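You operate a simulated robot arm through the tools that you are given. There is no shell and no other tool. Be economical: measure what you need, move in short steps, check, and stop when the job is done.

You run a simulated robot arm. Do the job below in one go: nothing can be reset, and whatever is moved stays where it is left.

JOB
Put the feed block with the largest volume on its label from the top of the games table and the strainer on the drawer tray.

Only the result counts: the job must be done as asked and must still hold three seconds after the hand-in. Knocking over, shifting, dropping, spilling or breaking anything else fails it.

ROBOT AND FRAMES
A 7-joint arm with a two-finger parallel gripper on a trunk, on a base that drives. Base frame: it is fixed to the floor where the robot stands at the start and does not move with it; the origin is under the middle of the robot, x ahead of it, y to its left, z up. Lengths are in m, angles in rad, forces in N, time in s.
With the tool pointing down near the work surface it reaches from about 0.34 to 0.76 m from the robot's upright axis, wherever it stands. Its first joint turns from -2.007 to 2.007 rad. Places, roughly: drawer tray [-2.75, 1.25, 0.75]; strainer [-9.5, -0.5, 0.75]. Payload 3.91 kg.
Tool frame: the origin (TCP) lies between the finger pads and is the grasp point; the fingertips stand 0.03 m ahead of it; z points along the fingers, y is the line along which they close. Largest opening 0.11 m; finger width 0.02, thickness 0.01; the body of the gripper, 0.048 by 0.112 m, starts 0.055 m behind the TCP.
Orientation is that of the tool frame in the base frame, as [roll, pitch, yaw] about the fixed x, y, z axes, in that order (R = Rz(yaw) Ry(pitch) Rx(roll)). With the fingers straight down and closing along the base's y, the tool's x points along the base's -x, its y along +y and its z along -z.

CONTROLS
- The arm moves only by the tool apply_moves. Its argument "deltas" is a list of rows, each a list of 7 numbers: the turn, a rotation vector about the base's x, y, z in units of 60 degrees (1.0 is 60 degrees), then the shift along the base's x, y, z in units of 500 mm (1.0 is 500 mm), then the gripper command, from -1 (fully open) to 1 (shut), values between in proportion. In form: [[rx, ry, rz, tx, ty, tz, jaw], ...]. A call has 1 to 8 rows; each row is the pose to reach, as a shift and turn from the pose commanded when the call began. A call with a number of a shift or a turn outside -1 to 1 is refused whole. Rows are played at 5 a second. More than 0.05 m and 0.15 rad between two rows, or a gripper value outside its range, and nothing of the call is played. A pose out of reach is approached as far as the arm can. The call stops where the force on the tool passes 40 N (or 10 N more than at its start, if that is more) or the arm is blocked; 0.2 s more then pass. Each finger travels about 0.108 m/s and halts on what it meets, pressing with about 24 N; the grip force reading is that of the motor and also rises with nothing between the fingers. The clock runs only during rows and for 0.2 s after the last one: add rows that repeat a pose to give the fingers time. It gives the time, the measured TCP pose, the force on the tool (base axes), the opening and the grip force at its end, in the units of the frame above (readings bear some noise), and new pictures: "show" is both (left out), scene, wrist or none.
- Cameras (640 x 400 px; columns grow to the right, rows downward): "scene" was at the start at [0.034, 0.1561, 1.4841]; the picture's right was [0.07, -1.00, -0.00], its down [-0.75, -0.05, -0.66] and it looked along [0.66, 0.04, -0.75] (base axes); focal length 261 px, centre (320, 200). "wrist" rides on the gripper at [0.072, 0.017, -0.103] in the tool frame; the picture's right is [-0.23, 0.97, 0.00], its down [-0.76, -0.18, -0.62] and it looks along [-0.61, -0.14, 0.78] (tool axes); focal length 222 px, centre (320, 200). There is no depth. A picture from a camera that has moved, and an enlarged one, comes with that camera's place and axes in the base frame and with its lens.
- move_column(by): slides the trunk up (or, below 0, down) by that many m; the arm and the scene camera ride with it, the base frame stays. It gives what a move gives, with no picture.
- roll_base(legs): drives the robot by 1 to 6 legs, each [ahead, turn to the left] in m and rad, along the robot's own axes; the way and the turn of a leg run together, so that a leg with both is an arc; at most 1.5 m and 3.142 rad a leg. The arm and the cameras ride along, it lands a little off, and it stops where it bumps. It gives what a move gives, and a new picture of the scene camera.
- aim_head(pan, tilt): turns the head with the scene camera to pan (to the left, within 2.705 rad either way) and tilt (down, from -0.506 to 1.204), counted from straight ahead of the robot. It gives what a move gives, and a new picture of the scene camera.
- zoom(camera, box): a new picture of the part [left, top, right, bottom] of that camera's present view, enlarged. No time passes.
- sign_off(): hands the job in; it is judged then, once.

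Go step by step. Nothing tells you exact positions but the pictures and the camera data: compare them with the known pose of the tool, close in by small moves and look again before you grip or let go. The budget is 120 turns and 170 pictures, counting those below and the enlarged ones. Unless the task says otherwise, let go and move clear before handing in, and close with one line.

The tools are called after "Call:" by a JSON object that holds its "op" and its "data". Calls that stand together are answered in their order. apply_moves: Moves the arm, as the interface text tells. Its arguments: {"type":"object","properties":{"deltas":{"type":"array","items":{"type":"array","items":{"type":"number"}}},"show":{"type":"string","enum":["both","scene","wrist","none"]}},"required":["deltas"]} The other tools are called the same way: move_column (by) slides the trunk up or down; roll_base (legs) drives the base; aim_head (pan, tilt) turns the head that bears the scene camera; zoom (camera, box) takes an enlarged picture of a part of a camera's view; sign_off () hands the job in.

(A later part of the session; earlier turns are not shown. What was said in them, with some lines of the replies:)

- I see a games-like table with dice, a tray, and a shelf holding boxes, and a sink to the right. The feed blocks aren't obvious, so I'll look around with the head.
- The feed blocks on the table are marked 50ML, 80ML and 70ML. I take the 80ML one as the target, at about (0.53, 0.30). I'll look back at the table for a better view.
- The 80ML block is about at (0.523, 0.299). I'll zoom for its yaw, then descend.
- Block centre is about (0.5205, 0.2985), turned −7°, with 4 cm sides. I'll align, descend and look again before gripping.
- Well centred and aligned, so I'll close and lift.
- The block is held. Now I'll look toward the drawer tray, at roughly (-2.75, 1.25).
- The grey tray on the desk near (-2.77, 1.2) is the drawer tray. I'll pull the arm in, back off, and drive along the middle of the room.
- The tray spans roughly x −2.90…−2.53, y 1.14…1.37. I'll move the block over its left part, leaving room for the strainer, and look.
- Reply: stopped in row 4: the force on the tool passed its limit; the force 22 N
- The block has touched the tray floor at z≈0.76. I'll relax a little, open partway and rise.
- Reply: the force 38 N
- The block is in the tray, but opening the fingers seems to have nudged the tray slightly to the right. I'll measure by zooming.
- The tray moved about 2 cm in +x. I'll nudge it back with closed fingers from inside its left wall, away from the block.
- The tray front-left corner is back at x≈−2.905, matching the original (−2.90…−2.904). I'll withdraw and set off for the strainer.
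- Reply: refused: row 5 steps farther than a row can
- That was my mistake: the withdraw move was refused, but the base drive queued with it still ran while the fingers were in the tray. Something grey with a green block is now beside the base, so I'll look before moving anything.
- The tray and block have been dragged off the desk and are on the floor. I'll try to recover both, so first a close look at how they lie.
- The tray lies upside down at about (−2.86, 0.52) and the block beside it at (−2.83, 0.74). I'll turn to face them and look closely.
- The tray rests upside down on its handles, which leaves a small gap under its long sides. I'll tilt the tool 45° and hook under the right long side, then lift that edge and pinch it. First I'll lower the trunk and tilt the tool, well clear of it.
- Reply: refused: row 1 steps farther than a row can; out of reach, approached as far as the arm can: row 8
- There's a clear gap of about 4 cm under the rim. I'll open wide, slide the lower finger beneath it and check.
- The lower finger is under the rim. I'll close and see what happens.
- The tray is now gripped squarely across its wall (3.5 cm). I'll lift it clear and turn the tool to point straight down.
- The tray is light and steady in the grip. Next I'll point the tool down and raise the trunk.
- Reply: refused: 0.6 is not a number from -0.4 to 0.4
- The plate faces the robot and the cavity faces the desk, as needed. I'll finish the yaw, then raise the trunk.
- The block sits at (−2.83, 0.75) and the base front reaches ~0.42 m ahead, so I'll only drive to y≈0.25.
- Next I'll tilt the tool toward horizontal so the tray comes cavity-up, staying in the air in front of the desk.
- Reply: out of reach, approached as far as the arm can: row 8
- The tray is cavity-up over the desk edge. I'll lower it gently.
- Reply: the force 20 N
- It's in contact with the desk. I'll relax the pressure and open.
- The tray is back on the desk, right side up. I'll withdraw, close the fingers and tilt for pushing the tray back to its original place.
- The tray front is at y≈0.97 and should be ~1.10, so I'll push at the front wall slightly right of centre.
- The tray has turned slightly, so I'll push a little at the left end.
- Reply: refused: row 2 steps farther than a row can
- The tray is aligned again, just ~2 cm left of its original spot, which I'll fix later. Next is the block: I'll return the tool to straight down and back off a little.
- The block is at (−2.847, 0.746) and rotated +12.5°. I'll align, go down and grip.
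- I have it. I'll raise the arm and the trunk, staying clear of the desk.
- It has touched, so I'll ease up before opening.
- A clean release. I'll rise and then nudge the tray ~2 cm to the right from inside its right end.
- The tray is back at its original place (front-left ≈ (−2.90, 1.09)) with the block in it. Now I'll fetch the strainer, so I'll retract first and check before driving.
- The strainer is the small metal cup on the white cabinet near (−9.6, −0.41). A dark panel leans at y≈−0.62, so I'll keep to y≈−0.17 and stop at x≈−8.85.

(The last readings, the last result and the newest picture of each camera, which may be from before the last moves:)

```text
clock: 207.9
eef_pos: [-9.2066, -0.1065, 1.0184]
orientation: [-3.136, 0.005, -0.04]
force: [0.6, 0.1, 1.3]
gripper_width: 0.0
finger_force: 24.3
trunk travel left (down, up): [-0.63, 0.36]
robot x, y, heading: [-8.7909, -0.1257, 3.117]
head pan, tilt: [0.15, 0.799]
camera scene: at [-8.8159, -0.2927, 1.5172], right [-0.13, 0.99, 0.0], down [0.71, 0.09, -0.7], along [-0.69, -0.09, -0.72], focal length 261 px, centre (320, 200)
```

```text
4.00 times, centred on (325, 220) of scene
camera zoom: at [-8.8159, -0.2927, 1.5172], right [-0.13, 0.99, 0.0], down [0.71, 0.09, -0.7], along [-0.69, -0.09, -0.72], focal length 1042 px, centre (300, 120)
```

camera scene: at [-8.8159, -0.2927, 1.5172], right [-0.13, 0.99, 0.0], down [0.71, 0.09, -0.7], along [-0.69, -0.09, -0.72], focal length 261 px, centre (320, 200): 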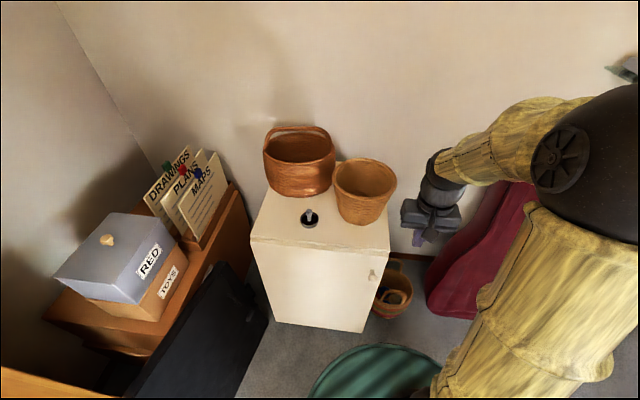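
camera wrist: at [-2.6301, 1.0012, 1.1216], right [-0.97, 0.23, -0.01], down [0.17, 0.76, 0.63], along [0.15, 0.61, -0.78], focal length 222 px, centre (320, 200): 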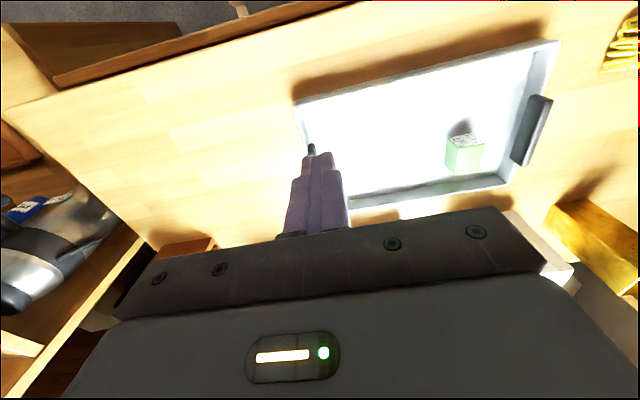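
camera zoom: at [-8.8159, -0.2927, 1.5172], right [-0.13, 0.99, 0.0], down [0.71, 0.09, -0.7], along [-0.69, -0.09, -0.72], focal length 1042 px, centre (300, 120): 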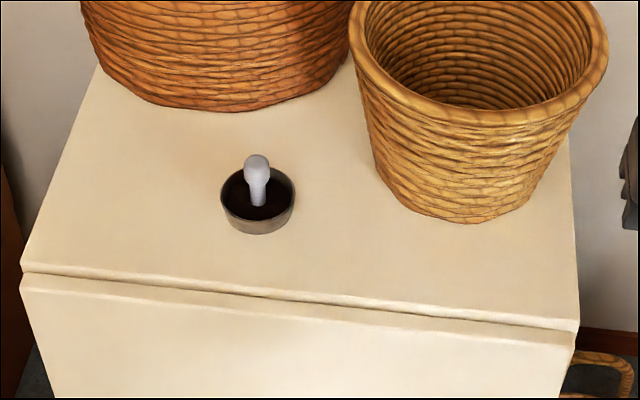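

The strainer is a 7 cm dish with an upright knob at about (−9.43, −0.413). I'll move above it along y first, then x, keeping clear of the baskets.

Call:
{"op": "apply_moves", "data": {"deltas": [[0, 0, 0, 0, -0.09, 0, 0], [0, 0, 0, 0, -0.18, 0, 0], [0, 0, 0, 0, -0.27, 0, -0.09], [0, 0, 0, 0, -0.36, 0, -0.09], [0, 0, 0, -0.03, -0.45, 0, -0.09], [0, 0, 0, -0.08, -0.53, 0, -0.09], [0, 0, 0, -0.14, -0.6, 0, -0.09], [0, 0, 0, -0.23, -0.612, 0, -0.09]], "show": "none"}}

Call:
{"op": "apply_moves", "data": {"deltas": [[0, 0, 0, -0.08, 0, 0, -0.09], [0, 0, 0, -0.15, 0, -0.02, -0.09], [0, 0, 0, -0.19, 0, -0.06, -0.09], [0, 0, 0, -0.19, 0, -0.1, -0.09]]}}

```text
clock: 209.7
eef_pos: [-9.3237, -0.4166, 1.0169]
orientation: [-3.134, 0.004, -0.042]
force: [0.1, -0.4, 0.0]
gripper_width: 0.06
finger_force: 0.0
trunk travel left (down, up): [-0.63, 0.36]
robot x, y, heading: [-8.7948, -0.1235, 3.114]
head pan, tilt: [0.15, 0.799]
```

```text
clock: 210.7
eef_pos: [-9.4165, -0.4157, 0.9668]
orientation: [-3.134, 0.003, -0.041]
force: [-0.4, 0.1, 0.2]
gripper_width: 0.06
finger_force: 0.0
trunk travel left (down, up): [-0.63, 0.36]
robot x, y, heading: [-8.7912, -0.1243, 3.124]
head pan, tilt: [0.15, 0.799]
camera scene: at [-8.8161, -0.2929, 1.5171], right [-0.13, 0.99, 0.0], down [0.71, 0.09, -0.7], along [-0.69, -0.09, -0.72], focal length 261 px, centre (320, 200)
camera wrist: at [-9.3466, -0.4359, 1.0704], right [-0.27, -0.96, -0.01], down [-0.75, 0.2, 0.63], along [-0.6, 0.17, -0.78], focal length 222 px, centre (320, 200)
```

scene: 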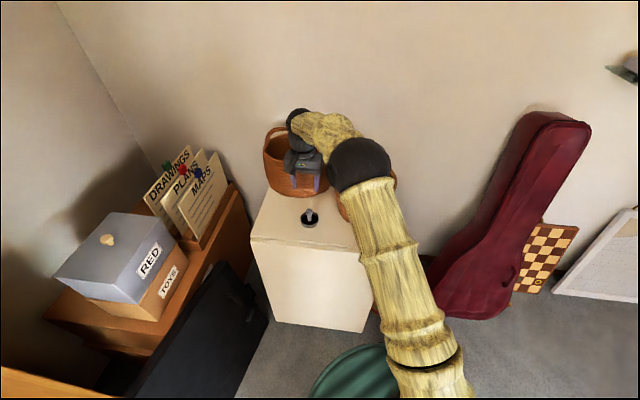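
wrist: 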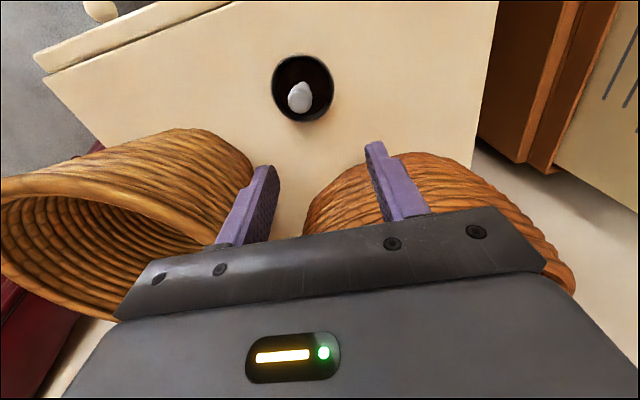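

Call:
{"op": "apply_moves", "data": {"deltas": [[0, 0, 0, 0.03, 0.036, -0.04, -0.09], [0, 0, 0, 0.032, 0.036, -0.1, -0.09], [0, 0, 0, 0.032, 0.036, -0.15, -0.09]]}}

Call:
{"op": "zoom", "data": {"camera": "wrist", "box": [200, 60, 440, 210]}}

```text
clock: 211.5
eef_pos: [-9.4016, -0.3929, 0.8967]
orientation: [-3.133, 0.004, -0.041]
force: [0.6, -0.1, -0.7]
gripper_width: 0.0599
finger_force: 0.0
trunk travel left (down, up): [-0.63, 0.36]
robot x, y, heading: [-8.7918, -0.1262, 3.121]
head pan, tilt: [0.15, 0.799]
camera scene: at [-8.8163, -0.2931, 1.5171], right [-0.13, 0.99, 0.0], down [0.71, 0.09, -0.7], along [-0.69, -0.09, -0.72], focal length 261 px, centre (320, 200)
camera wrist: at [-9.3302, -0.4132, 0.9993], right [-0.27, -0.96, -0.01], down [-0.75, 0.2, 0.63], along [-0.6, 0.17, -0.78], focal length 222 px, centre (320, 200)
```

scene: 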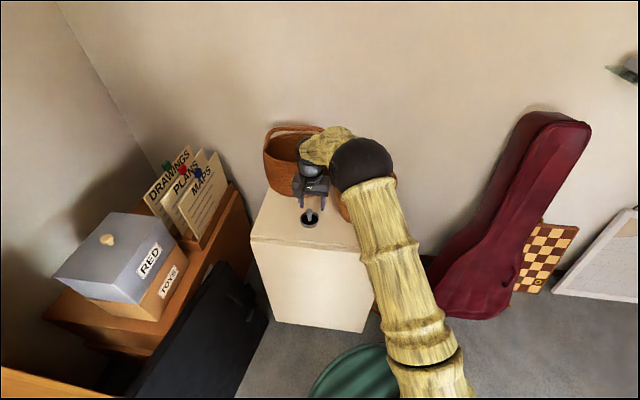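
wrist: 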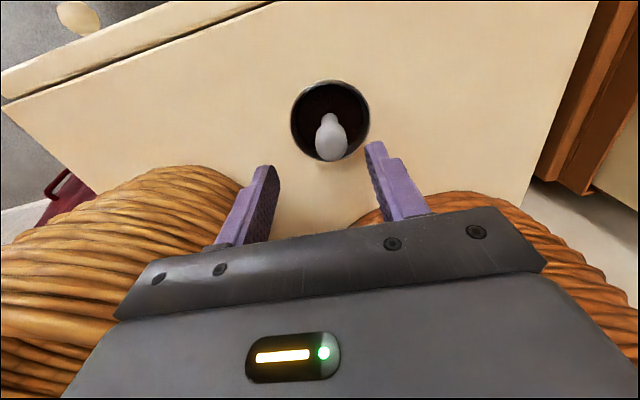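

```text
2.67 times, centred on (320, 135) of wrist
camera zoom: at [-9.3302, -0.4132, 0.9993], right [-0.27, -0.96, -0.01], down [-0.75, 0.2, 0.63], along [-0.6, 0.17, -0.78], focal length 592 px, centre (320, 373)
```

zoom: 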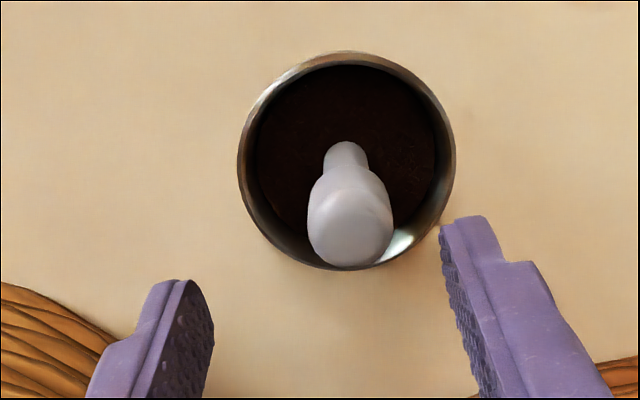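

Call:
{"op": "apply_moves", "data": {"deltas": [[0, 0, 0, -0.018, -0.012, -0.05, -0.09], [0, 0, 0, -0.018, -0.012, -0.1, -0.09], [0, 0, 0, -0.018, -0.012, -0.14, -0.09]]}}

Call:
{"op": "zoom", "data": {"camera": "wrist", "box": [200, 100, 440, 250]}}

Call:
{"op": "zoom", "data": {"camera": "scene", "box": [270, 160, 370, 240]}}

```text
clock: 212.3
eef_pos: [-9.4062, -0.4001, 0.8298]
orientation: [-3.139, 0.009, -0.04]
force: [11.6, 1.9, 30.5]
gripper_width: 0.0592
finger_force: 0.1
trunk travel left (down, up): [-0.63, 0.36]
robot x, y, heading: [-8.7915, -0.1245, 3.123]
head pan, tilt: [0.15, 0.799]
camera scene: at [-8.8106, -0.2906, 1.518], right [-0.13, 0.99, 0.0], down [0.71, 0.09, -0.7], along [-0.69, -0.09, -0.71], focal length 261 px, centre (320, 200)
camera wrist: at [-9.3357, -0.4211, 0.933], right [-0.27, -0.96, 0.0], down [-0.75, 0.21, 0.63], along [-0.61, 0.17, -0.78], focal length 222 px, centre (320, 200)
```

scene: 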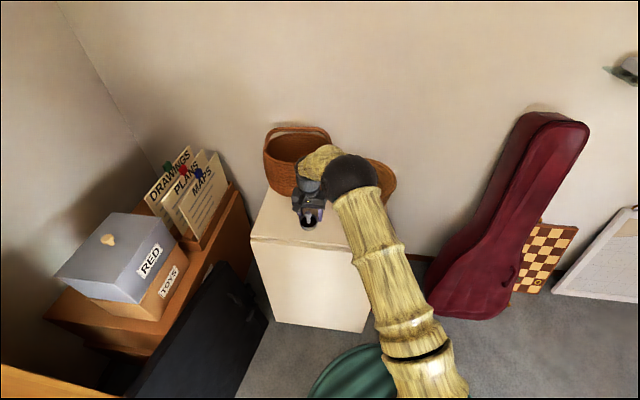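
wrist: 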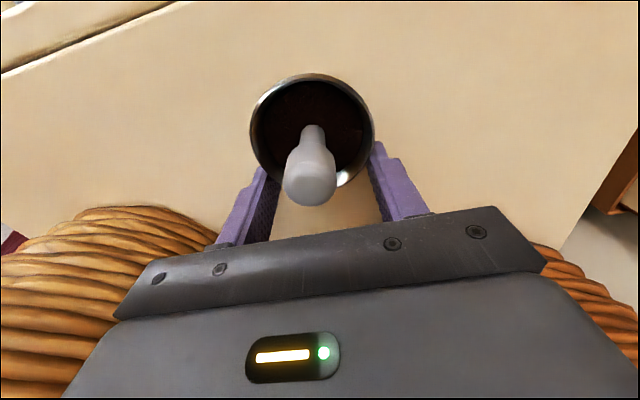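

```text
2.67 times, centred on (320, 175) of wrist
camera zoom: at [-9.3357, -0.4211, 0.933], right [-0.27, -0.96, 0.0], down [-0.75, 0.21, 0.63], along [-0.61, 0.17, -0.78], focal length 592 px, centre (320, 267)
```

zoom: 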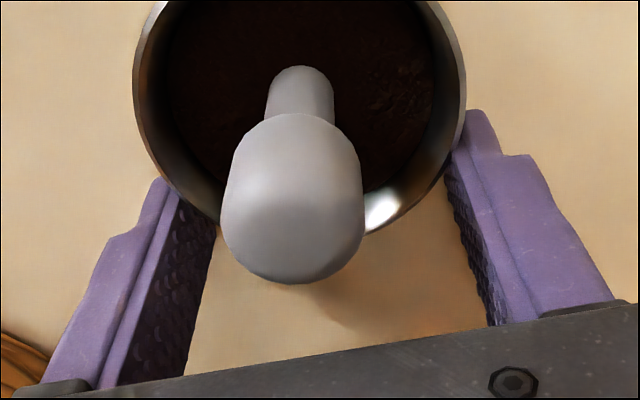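

```text
5.00 times, centred on (320, 200) of scene
camera zoom: at [-8.8106, -0.2906, 1.518], right [-0.13, 0.99, 0.0], down [0.71, 0.09, -0.7], along [-0.69, -0.09, -0.71], focal length 1303 px, centre (320, 200)
```

zoom: 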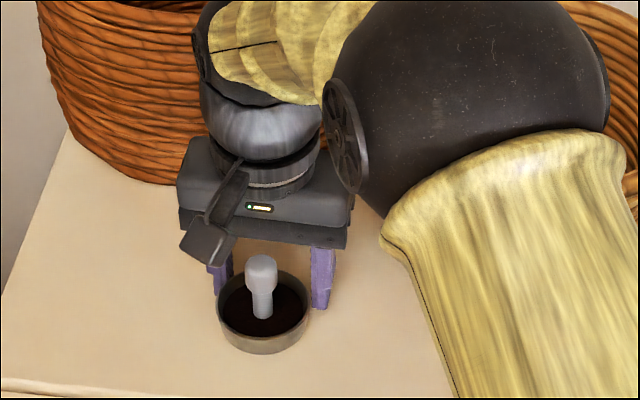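

I hit the rim: the dish is higher than I assumed (rim ≈0.80, knob top ≈0.85), at about (−9.392, −0.402). I'll lift, recentre and look.

Call:
{"op": "apply_moves", "data": {"deltas": [[0, 0, 0, 0, 0, 0.05, -0.09], [0, 0, 0, 0.02, -0.004, 0.06, -0.09], [0, 0, 0, 0.03, -0.004, 0.06, -0.09]], "show": "wrist"}}

Call:
{"op": "zoom", "data": {"camera": "scene", "box": [270, 160, 370, 240]}}

```text
clock: 213.1
eef_pos: [-9.3937, -0.4039, 0.8556]
orientation: [-3.135, 0.005, -0.04]
force: [-1.1, 0.1, 1.0]
gripper_width: 0.06
finger_force: 0.0
trunk travel left (down, up): [-0.63, 0.36]
robot x, y, heading: [-8.7912, -0.1259, 3.126]
head pan, tilt: [0.15, 0.799]
camera wrist: at [-9.322, -0.4245, 0.9579], right [-0.27, -0.96, -0.01], down [-0.75, 0.2, 0.63], along [-0.6, 0.17, -0.78], focal length 222 px, centre (320, 200)
```

wrist: 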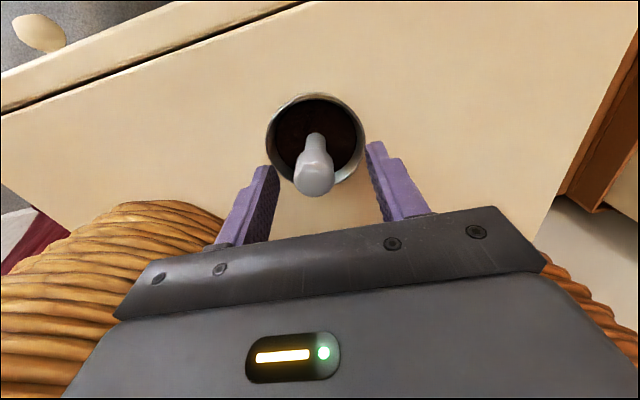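

```text
5.00 times, centred on (320, 200) of scene
camera zoom: at [-8.8157, -0.2928, 1.5171], right [-0.13, 0.99, 0.0], down [0.71, 0.09, -0.7], along [-0.69, -0.09, -0.72], focal length 1303 px, centre (320, 200)
```

zoom: 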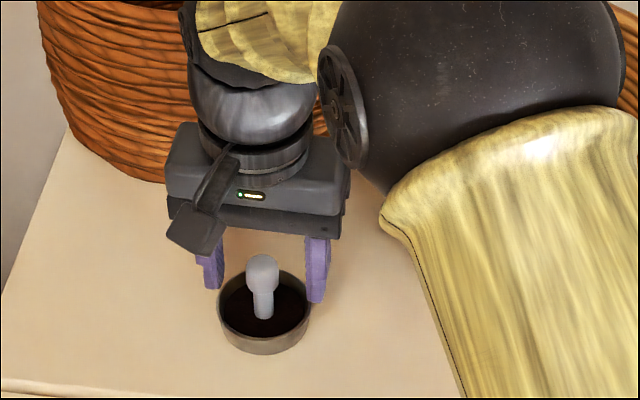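

Call:
{"op": "apply_moves", "data": {"deltas": [[0, 0, 0, 0.01, 0.0, -0.012, -0.09], [0, 0, 0, 0.01, 0.0, -0.022, -0.09], [0, 0, 0, 0.01, 0.0, -0.022, 0.3], [0, 0, 0, 0.01, 0.0, -0.022, 1], [0, 0, 0, 0.01, 0.0, -0.022, 1], [0, 0, 0, 0.01, 0.0, -0.022, 1]], "show": "wrist"}}

```text
clock: 213.8
eef_pos: [-9.3937, -0.4056, 0.852]
orientation: [3.14, 0.019, -0.04]
force: [1.3, 0.0, 12.4]
gripper_width: 0.0383
finger_force: 0.1
trunk travel left (down, up): [-0.63, 0.36]
robot x, y, heading: [-8.7955, -0.1263, 3.122]
head pan, tilt: [0.15, 0.799]
stopped in row 3: the force on the tool passed its limit (the readings are from after the stop); the commanded pose is now the measured one
camera wrist: at [-9.3203, -0.4248, 0.9543], right [-0.27, -0.96, 0.0], down [-0.74, 0.21, 0.64], along [-0.61, 0.17, -0.77], focal length 222 px, centre (320, 200)
```

wrist: 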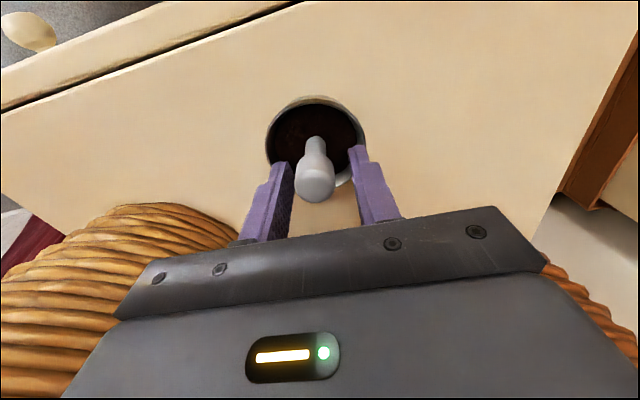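

The rim seems to be nearer z≈0.82, with the knob top at about 0.87 and x≈−9.378. I'll lift a little, recentre and check.

Call:
{"op": "apply_moves", "data": {"deltas": [[0, 0, 0, 0, 0, 0.03, 0.1], [0, -0.015, 0, 0.015, 0, 0.04, 0], [0, -0.015, 0, 0.03, 0, 0.04, 0]], "show": "wrist"}}

Call:
{"op": "zoom", "data": {"camera": "scene", "box": [270, 160, 370, 240]}}

```text
clock: 214.6
eef_pos: [-9.3783, -0.4033, 0.87]
orientation: [-3.141, -0.002, -0.042]
force: [-0.2, 0.4, -0.2]
gripper_width: 0.0548
finger_force: 0.0
trunk travel left (down, up): [-0.63, 0.36]
robot x, y, heading: [-8.7867, -0.1244, 3.124]
head pan, tilt: [0.15, 0.799]
camera wrist: at [-9.3071, -0.4238, 0.973], right [-0.27, -0.96, 0.0], down [-0.75, 0.21, 0.62], along [-0.6, 0.17, -0.78], focal length 222 px, centre (320, 200)
```

wrist: 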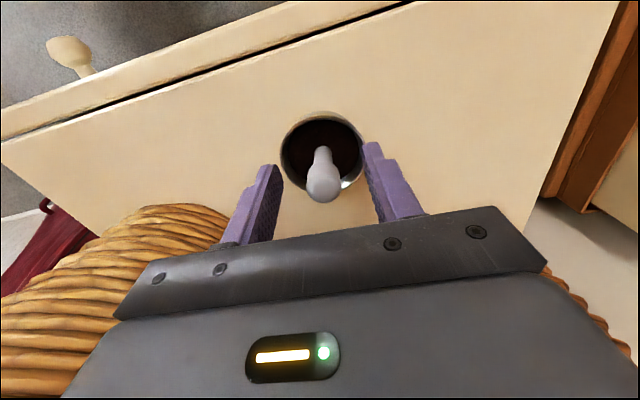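

```text
5.00 times, centred on (320, 200) of scene
camera zoom: at [-8.8157, -0.2927, 1.5171], right [-0.13, 0.99, 0.0], down [0.71, 0.09, -0.7], along [-0.69, -0.09, -0.72], focal length 1303 px, centre (320, 200)
```

zoom: 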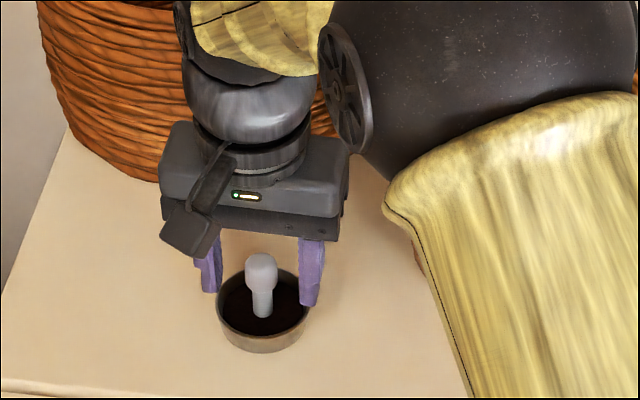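

The knob head is at (−9.382, −0.4045), z≈0.855. I'll settle slightly lower and close.

Call:
{"op": "apply_moves", "data": {"deltas": [[0, 0, 0, -0.006, -0.002, -0.012, 0], [0, 0, 0, -0.006, -0.002, -0.022, 0], [0, 0, 0, -0.006, -0.002, -0.022, 0.5], [0, 0, 0, -0.006, -0.002, -0.022, 1], [0, 0, 0, -0.006, -0.002, -0.022, 1], [0, 0, 0, -0.006, -0.002, -0.022, 1]], "show": "wrist"}}

```text
clock: 216.0
eef_pos: [-9.3808, -0.4055, 0.8578]
orientation: [-3.14, 0.0, -0.039]
force: [-0.6, -0.4, 0.1]
gripper_width: 0.0201
finger_force: 23.8
trunk travel left (down, up): [-0.63, 0.36]
robot x, y, heading: [-8.7931, -0.1238, 3.12]
head pan, tilt: [0.15, 0.799]
camera wrist: at [-9.3102, -0.426, 0.9611], right [-0.27, -0.96, 0.0], down [-0.75, 0.21, 0.62], along [-0.6, 0.17, -0.78], focal length 222 px, centre (320, 200)
```

wrist: 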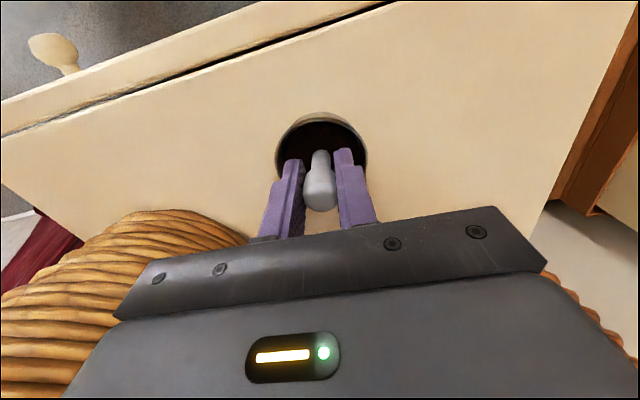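

Knob gripped at 2 cm. I'll lift straight up and check.

Call:
{"op": "apply_moves", "data": {"deltas": [[0, 0, 0, 0, 0, 0.04, 1], [0, 0, 0, 0, 0, 0.1, 1], [0, 0, 0, 0.02, 0, 0.18, 1], [0, 0, 0, 0.06, 0, 0.26, 1], [0, 0, 0, 0.14, 0, 0.3, 1]]}}

```text
clock: 217.2
eef_pos: [-9.3099, -0.4032, 1.0124]
orientation: [-3.138, -0.002, -0.04]
force: [0.5, -0.4, -0.6]
gripper_width: 0.0204
finger_force: 24.1
trunk travel left (down, up): [-0.63, 0.36]
robot x, y, heading: [-8.7923, -0.1238, 3.125]
head pan, tilt: [0.15, 0.799]
camera scene: at [-8.8149, -0.2925, 1.5172], right [-0.13, 0.99, 0.0], down [0.71, 0.09, -0.7], along [-0.69, -0.09, -0.72], focal length 261 px, centre (320, 200)
camera wrist: at [-9.2384, -0.4242, 1.1154], right [-0.27, -0.96, 0.0], down [-0.75, 0.21, 0.62], along [-0.6, 0.17, -0.78], focal length 222 px, centre (320, 200)
```

scene: 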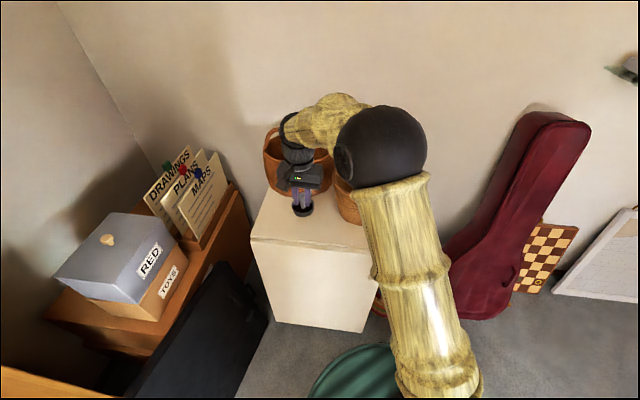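
wrist: 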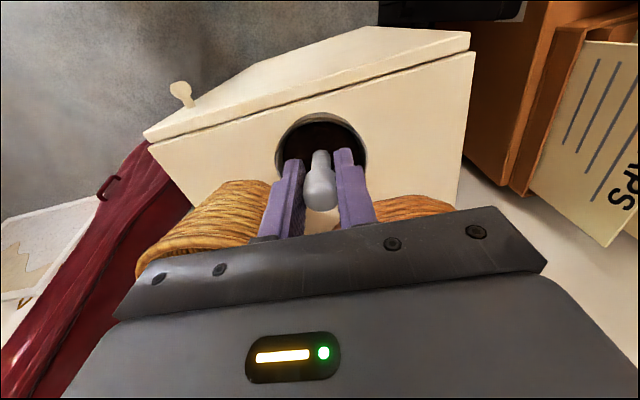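

The strainer is held. I'll bring the arm in front of the robot and drive back in reverse.

Call:
{"op": "apply_moves", "data": {"deltas": [[0, 0, 0, 0.08, 0.04, 0, 1], [0, 0, 0, 0.14, 0.12, 0, 1], [0, 0, 0, 0.18, 0.21, 0.02, 1], [0, 0, 0, 0.2, 0.3, 0.04, 1], [0, 0, 0, 0.2, 0.39, 0.04, 1], [0, 0, 0, 0.2, 0.48, 0.04, 1], [0, 0, 0, 0.2, 0.57, 0.04, 1]], "show": "none"}}

Call:
{"op": "aim_head", "data": {"pan": 0.0, "tilt": 0.5}}

```text
refused: row 3 steps farther than a row can; nothing moved
```

```text
clock: 218.0
eef_pos: [-9.3107, -0.4049, 1.0101]
orientation: [-3.14, -0.001, -0.04]
force: [0.9, 0.2, 0.0]
gripper_width: 0.0201
finger_force: 24.2
trunk travel left (down, up): [-0.63, 0.36]
robot x, y, heading: [-8.7943, -0.127, 3.122]
head pan, tilt: [0.0, 0.499]
camera scene: at [-8.827, -0.2806, 1.543], right [0.02, 1.0, 0.0], down [0.48, -0.01, -0.88], along [-0.88, 0.02, -0.48], focal length 261 px, centre (320, 200)
```

scene: 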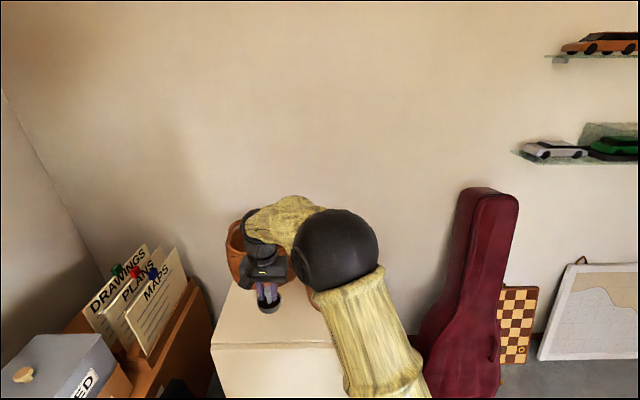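

Call:
{"op": "apply_moves", "data": {"deltas": [[0, 0, 0, 0.08, 0.03, 0, 1], [0, 0, 0, 0.14, 0.1, 0, 1], [0, 0, 0, 0.18, 0.18, 0.02, 1], [0, 0, 0, 0.2, 0.26, 0.04, 1], [0, 0, 0, 0.2, 0.34, 0.04, 1], [0, 0, 0, 0.2, 0.42, 0.04, 1], [0, 0, 0, 0.2, 0.5, 0.04, 1], [0, 0, 0, 0.2, 0.57, 0.04, 1]], "show": "none"}}

```text
clock: 219.8
eef_pos: [-9.21, -0.1174, 1.0292]
orientation: [-3.14, -0.001, -0.04]
force: [-0.1, 0.5, -0.1]
gripper_width: 0.02
finger_force: 24.4
trunk travel left (down, up): [-0.63, 0.36]
robot x, y, heading: [-8.7937, -0.131, 3.121]
head pan, tilt: [0.0, 0.499]
```

Call:
{"op": "roll_base", "data": {"legs": [[0, 0.03], [-1.5, 0], [-1.5, 0]]}}

```text
clock: 234.7
eef_pos: [-6.2059, -0.1254, 1.0293]
orientation: [-3.139, -0.003, -0.034]
force: [0.3, -0.4, -1.7]
gripper_width: 0.0204
finger_force: 23.6
trunk travel left (down, up): [-0.63, 0.36]
robot x, y, heading: [-5.7885, -0.1327, 3.127]
head pan, tilt: [0.0, 0.499]
camera scene: at [-5.8212, -0.2854, 1.5431], right [0.02, 1.0, 0.0], down [0.48, -0.01, -0.88], along [-0.88, 0.01, -0.48], focal length 261 px, centre (320, 200)
```

scene: 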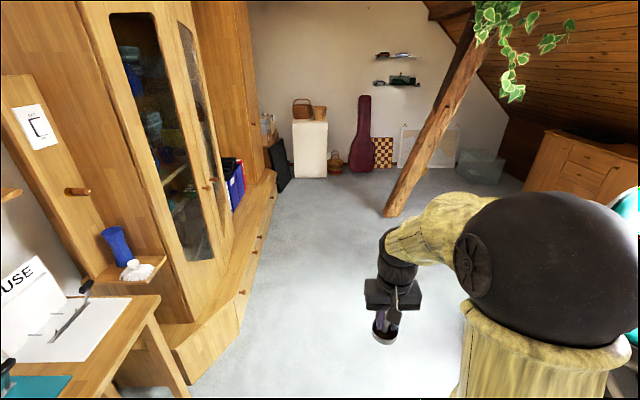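

Call:
{"op": "roll_base", "data": {"legs": [[0, 0.04], [-1.5, 0], [-1.5, 0]]}}

```text
clock: 249.5
eef_pos: [-3.2088, -0.0378, 1.028]
orientation: [-3.139, -0.001, 0.021]
force: [-0.7, -0.1, -0.2]
gripper_width: 0.0203
finger_force: 23.7
trunk travel left (down, up): [-0.63, 0.36]
robot x, y, heading: [-2.7906, -0.0216, -3.105]
head pan, tilt: [0.0, 0.499]
camera scene: at [-2.8161, -0.175, 1.5431], right [-0.04, 1.0, 0.0], down [0.48, 0.02, -0.88], along [-0.88, -0.04, -0.48], focal length 261 px, centre (320, 200)
```

scene: 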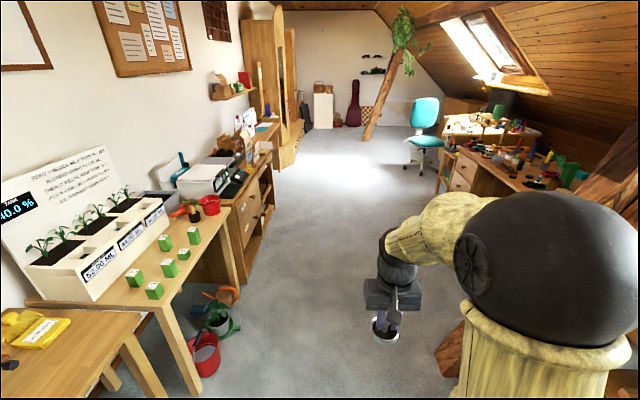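

Call:
{"op": "roll_base", "data": {"legs": [[0, -1.61], [0.62, 0]]}}

Call:
{"op": "aim_head", "data": {"pan": 0.1, "tilt": 0.9}}

```text
clock: 257.0
eef_pos: [-2.7508, 1.021, 1.0283]
orientation: [-3.14, -0.001, -1.637]
force: [-0.5, -0.2, -0.6]
gripper_width: 0.0202
finger_force: 24.0
trunk travel left (down, up): [-0.63, 0.36]
robot x, y, heading: [-2.766, 0.5997, 1.52]
head pan, tilt: [0.0, 0.499]
camera scene: at [-2.9189, 0.6405, 1.5431], right [1.0, -0.05, 0.0], down [-0.02, -0.48, -0.88], along [0.04, 0.88, -0.48], focal length 261 px, centre (320, 200)
```

scene: 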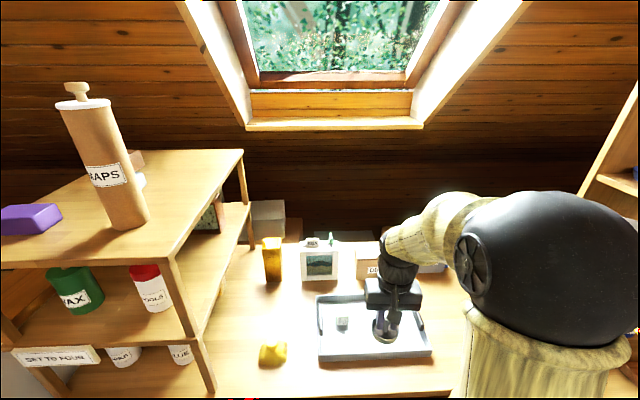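

```text
clock: 257.9
eef_pos: [-2.7505, 1.0209, 1.0279]
orientation: [-3.139, -0.002, -1.638]
force: [-0.6, -0.4, -1.1]
gripper_width: 0.02
finger_force: 23.6
trunk travel left (down, up): [-0.63, 0.36]
robot x, y, heading: [-2.7649, 0.6035, 1.526]
head pan, tilt: [0.099, 0.901]
camera scene: at [-2.927, 0.6245, 1.5093], right [1.0, 0.05, 0.0], down [0.04, -0.78, -0.62], along [-0.03, 0.62, -0.78], focal length 261 px, centre (320, 200)
```

scene: 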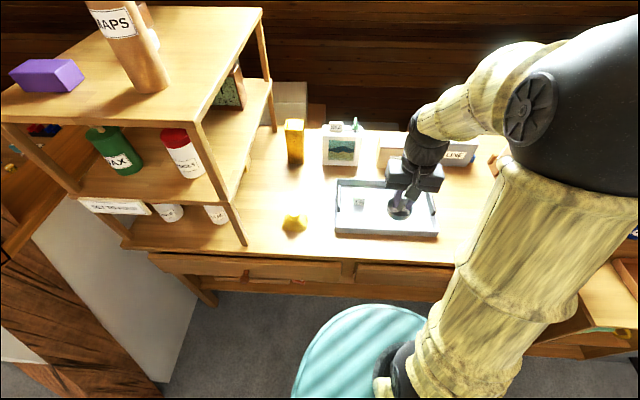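

Now I'll move the strainer over the right-centre of the tray, at about (−2.69, 1.215).

Call:
{"op": "apply_moves", "data": {"deltas": [[0, 0, 0, 0.03, 0.08, 0, 1], [0, 0, 0, 0.06, 0.16, 0, 1], [0, 0, 0, 0.09, 0.24, 0, 1], [0, 0, 0, 0.12, 0.32, 0, 1], [0, 0, 0, 0.12, 0.388, -0.04, 1], [0, 0, 0, 0.12, 0.388, -0.12, 1], [0, 0, 0, 0.12, 0.388, -0.2, 1], [0, 0, 0, 0.12, 0.388, -0.26, 1]]}}

Call:
{"op": "zoom", "data": {"camera": "scene", "box": [300, 110, 480, 245]}}

```text
clock: 259.6
eef_pos: [-2.6908, 1.2167, 0.8987]
orientation: [-3.14, -0.001, -1.637]
force: [0.3, 0.9, -1.0]
gripper_width: 0.0203
finger_force: 24.0
trunk travel left (down, up): [-0.63, 0.36]
robot x, y, heading: [-2.7673, 0.6008, 1.524]
head pan, tilt: [0.099, 0.901]
camera scene: at [-2.927, 0.6249, 1.5093], right [1.0, 0.05, 0.0], down [0.04, -0.78, -0.62], along [-0.03, 0.62, -0.78], focal length 261 px, centre (320, 200)
camera wrist: at [-2.715, 1.1455, 1.002], right [-0.96, 0.29, 0.0], down [0.23, 0.75, 0.62], along [0.18, 0.59, -0.78], focal length 222 px, centre (320, 200)
```

scene: 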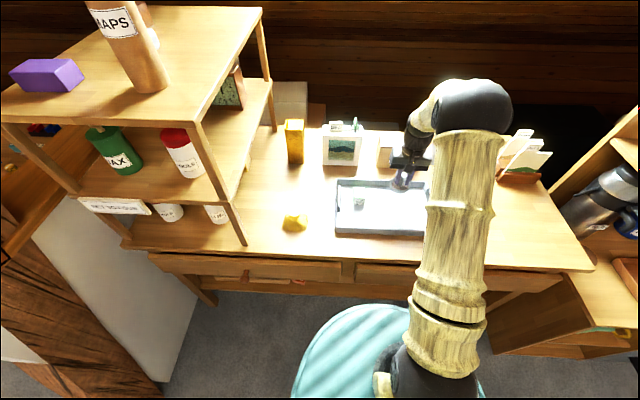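
wrist: 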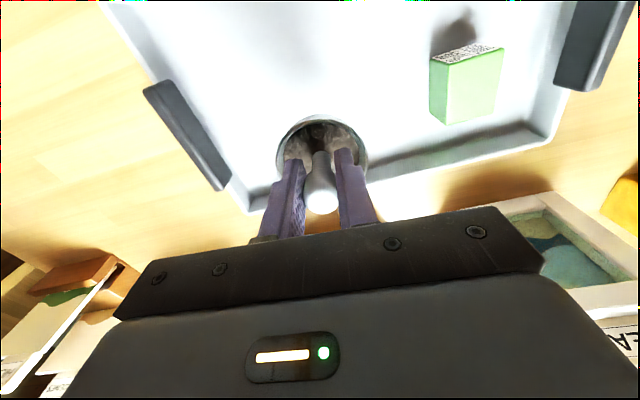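

```text
2.96 times, centred on (390, 178) of scene
camera zoom: at [-2.927, 0.6249, 1.5093], right [1.0, 0.05, 0.0], down [0.04, -0.78, -0.62], along [-0.03, 0.62, -0.78], focal length 772 px, centre (113, 267)
```

zoom: 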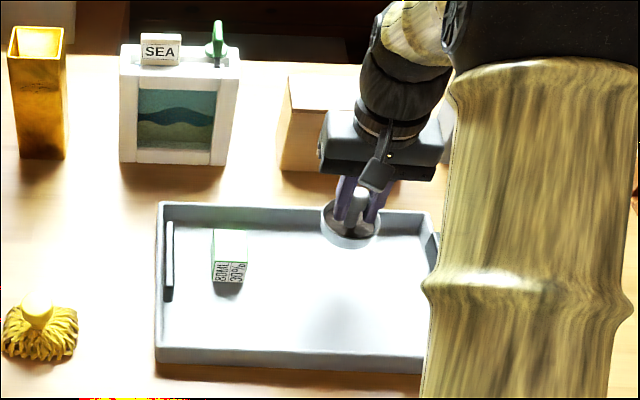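

Call:
{"op": "apply_moves", "data": {"deltas": [[0, 0, 0, 0, -0.016, -0.05, 1], [0, 0, 0, 0, -0.016, -0.09, 1], [0, 0, 0, 0, -0.016, -0.11, 1]], "show": "none"}}

Call:
{"op": "apply_moves", "data": {"deltas": [[0, 0, 0, 0, 0, -0.006, 1], [0, 0, 0, 0, 0, -0.012, 1]], "show": "wrist"}}

```text
clock: 260.4
eef_pos: [-2.6914, 1.2052, 0.842]
orientation: [-3.141, -0.003, -1.639]
force: [0.1, -0.5, -0.2]
gripper_width: 0.0203
finger_force: 24.0
trunk travel left (down, up): [-0.63, 0.36]
robot x, y, heading: [-2.7689, 0.6069, 1.527]
head pan, tilt: [0.099, 0.901]
```

```text
clock: 261.1
eef_pos: [-2.6918, 1.2063, 0.8362]
orientation: [-3.14, -0.002, -1.637]
force: [0.5, -0.1, -0.6]
gripper_width: 0.0201
finger_force: 23.5
trunk travel left (down, up): [-0.63, 0.36]
robot x, y, heading: [-2.7699, 0.6064, 1.523]
head pan, tilt: [0.099, 0.901]
camera wrist: at [-2.7141, 1.1346, 0.9397], right [-0.96, 0.29, 0.0], down [0.23, 0.75, 0.62], along [0.18, 0.59, -0.78], focal length 222 px, centre (320, 200)
```

wrist: 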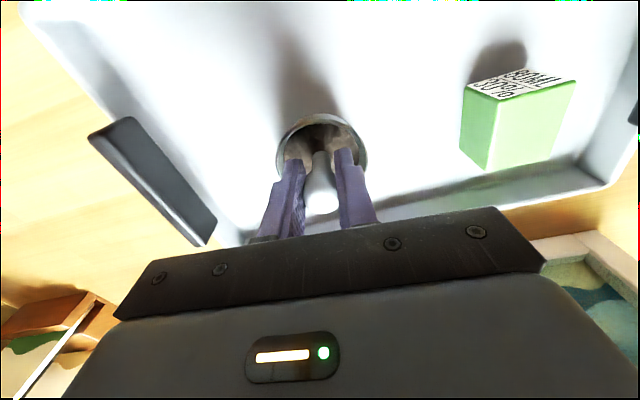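

No contact yet, so I'll keep lowering in small steps.

Call:
{"op": "apply_moves", "data": {"deltas": [[0, 0, 0, 0, 0, -0.008, 1], [0, 0, 0, 0, 0, -0.016, 1]], "show": "none"}}

Call:
{"op": "apply_moves", "data": {"deltas": [[0, 0, 0, 0, 0, -0.006, 1], [0, 0, 0, 0, 0, -0.01, 1]], "show": "none"}}

```text
clock: 261.6
eef_pos: [-2.6908, 1.2075, 0.8278]
orientation: [-3.139, -0.003, -1.638]
force: [0.1, -0.5, -0.8]
gripper_width: 0.0203
finger_force: 24.0
trunk travel left (down, up): [-0.63, 0.36]
robot x, y, heading: [-2.7669, 0.6009, 1.529]
head pan, tilt: [0.099, 0.901]
```

```text
clock: 262.2
eef_pos: [-2.6903, 1.2064, 0.8226]
orientation: [-3.141, -0.004, -1.638]
force: [-1.5, -0.4, 3.8]
gripper_width: 0.0203
finger_force: 23.8
trunk travel left (down, up): [-0.63, 0.36]
robot x, y, heading: [-2.7706, 0.6024, 1.526]
head pan, tilt: [0.099, 0.901]
```

Light contact (4 N). I'll open gently and rise straight up.

Call:
{"op": "apply_moves", "data": {"deltas": [[0, 0, 0, 0, 0, 0, 0.5], [0, 0, 0, 0, 0, 0, 0.2], [0, 0, 0, 0, 0, 0, 0.2]], "show": "wrist"}}

```text
clock: 263.1
eef_pos: [-2.6897, 1.2068, 0.823]
orientation: [-3.138, -0.002, -1.636]
force: [0.6, 0.0, -0.1]
gripper_width: 0.0443
finger_force: 0.1
trunk travel left (down, up): [-0.63, 0.36]
robot x, y, heading: [-2.7675, 0.6074, 1.527]
head pan, tilt: [0.099, 0.901]
camera wrist: at [-2.7128, 1.1354, 0.9264], right [-0.96, 0.29, 0.0], down [0.23, 0.75, 0.62], along [0.18, 0.59, -0.78], focal length 222 px, centre (320, 200)
```

wrist: 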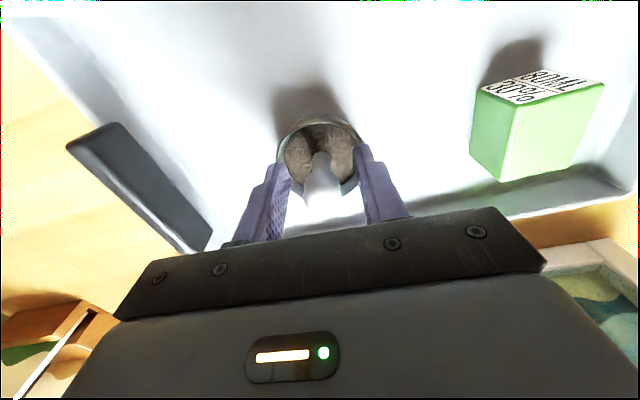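

Call:
{"op": "apply_moves", "data": {"deltas": [[0, 0, 0, 0, 0, 0.05, 0.2], [0, 0, 0, 0, 0, 0.12, 0.2], [0, 0, 0, 0, 0, 0.2, 0.2], [0, 0, 0, 0, 0, 0.29, 0.2], [0, 0, 0, 0, -0.06, 0.36, 0.2], [0, 0, 0, 0, -0.14, 0.4, 0.2], [0, 0, 0, 0, -0.23, 0.42, 0.2], [0, 0, 0, 0, -0.32, 0.42, 0.2]]}}

```text
clock: 264.9
eef_pos: [-2.6914, 1.0465, 1.0328]
orientation: [-3.14, -0.003, -1.638]
force: [-0.8, 0.9, -0.8]
gripper_width: 0.0443
finger_force: 0.0
trunk travel left (down, up): [-0.63, 0.36]
robot x, y, heading: [-2.7639, 0.6027, 1.524]
head pan, tilt: [0.099, 0.901]
camera scene: at [-2.9271, 0.6235, 1.5093], right [1.0, 0.05, 0.0], down [0.04, -0.78, -0.62], along [-0.03, 0.62, -0.78], focal length 261 px, centre (320, 200)
camera wrist: at [-2.714, 0.9752, 1.1366], right [-0.96, 0.29, 0.0], down [0.23, 0.75, 0.62], along [0.18, 0.59, -0.78], focal length 222 px, centre (320, 200)
```

scene: 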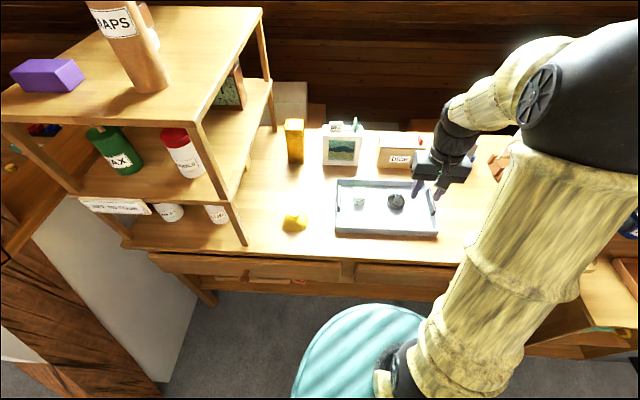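
wrist: 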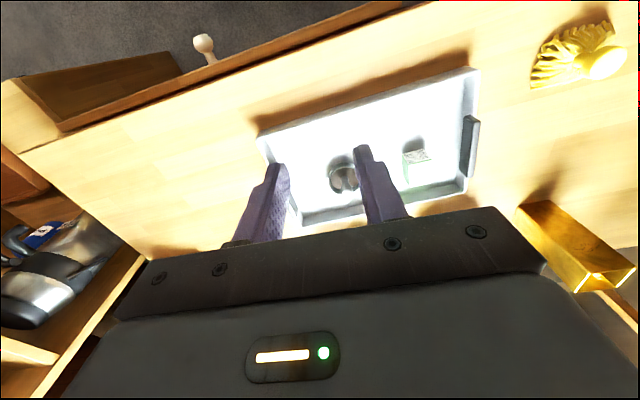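

The 80 ML block and the strainer both rest in the drawer tray, the hand is clear, and the other objects on the desk look undisturbed. Handing in.

Call:
{"op": "sign_off", "data": {}}

```text
The job is handed in.
```

The 80 ML feed block and the strainer are both on the drawer tray, and I've handed the job in. On the way I dragged the tray and block onto the floor by driving off before the arm had withdrawn. I put the tray back to within about 1–2 cm of where it was, but that drop may still fail the job.
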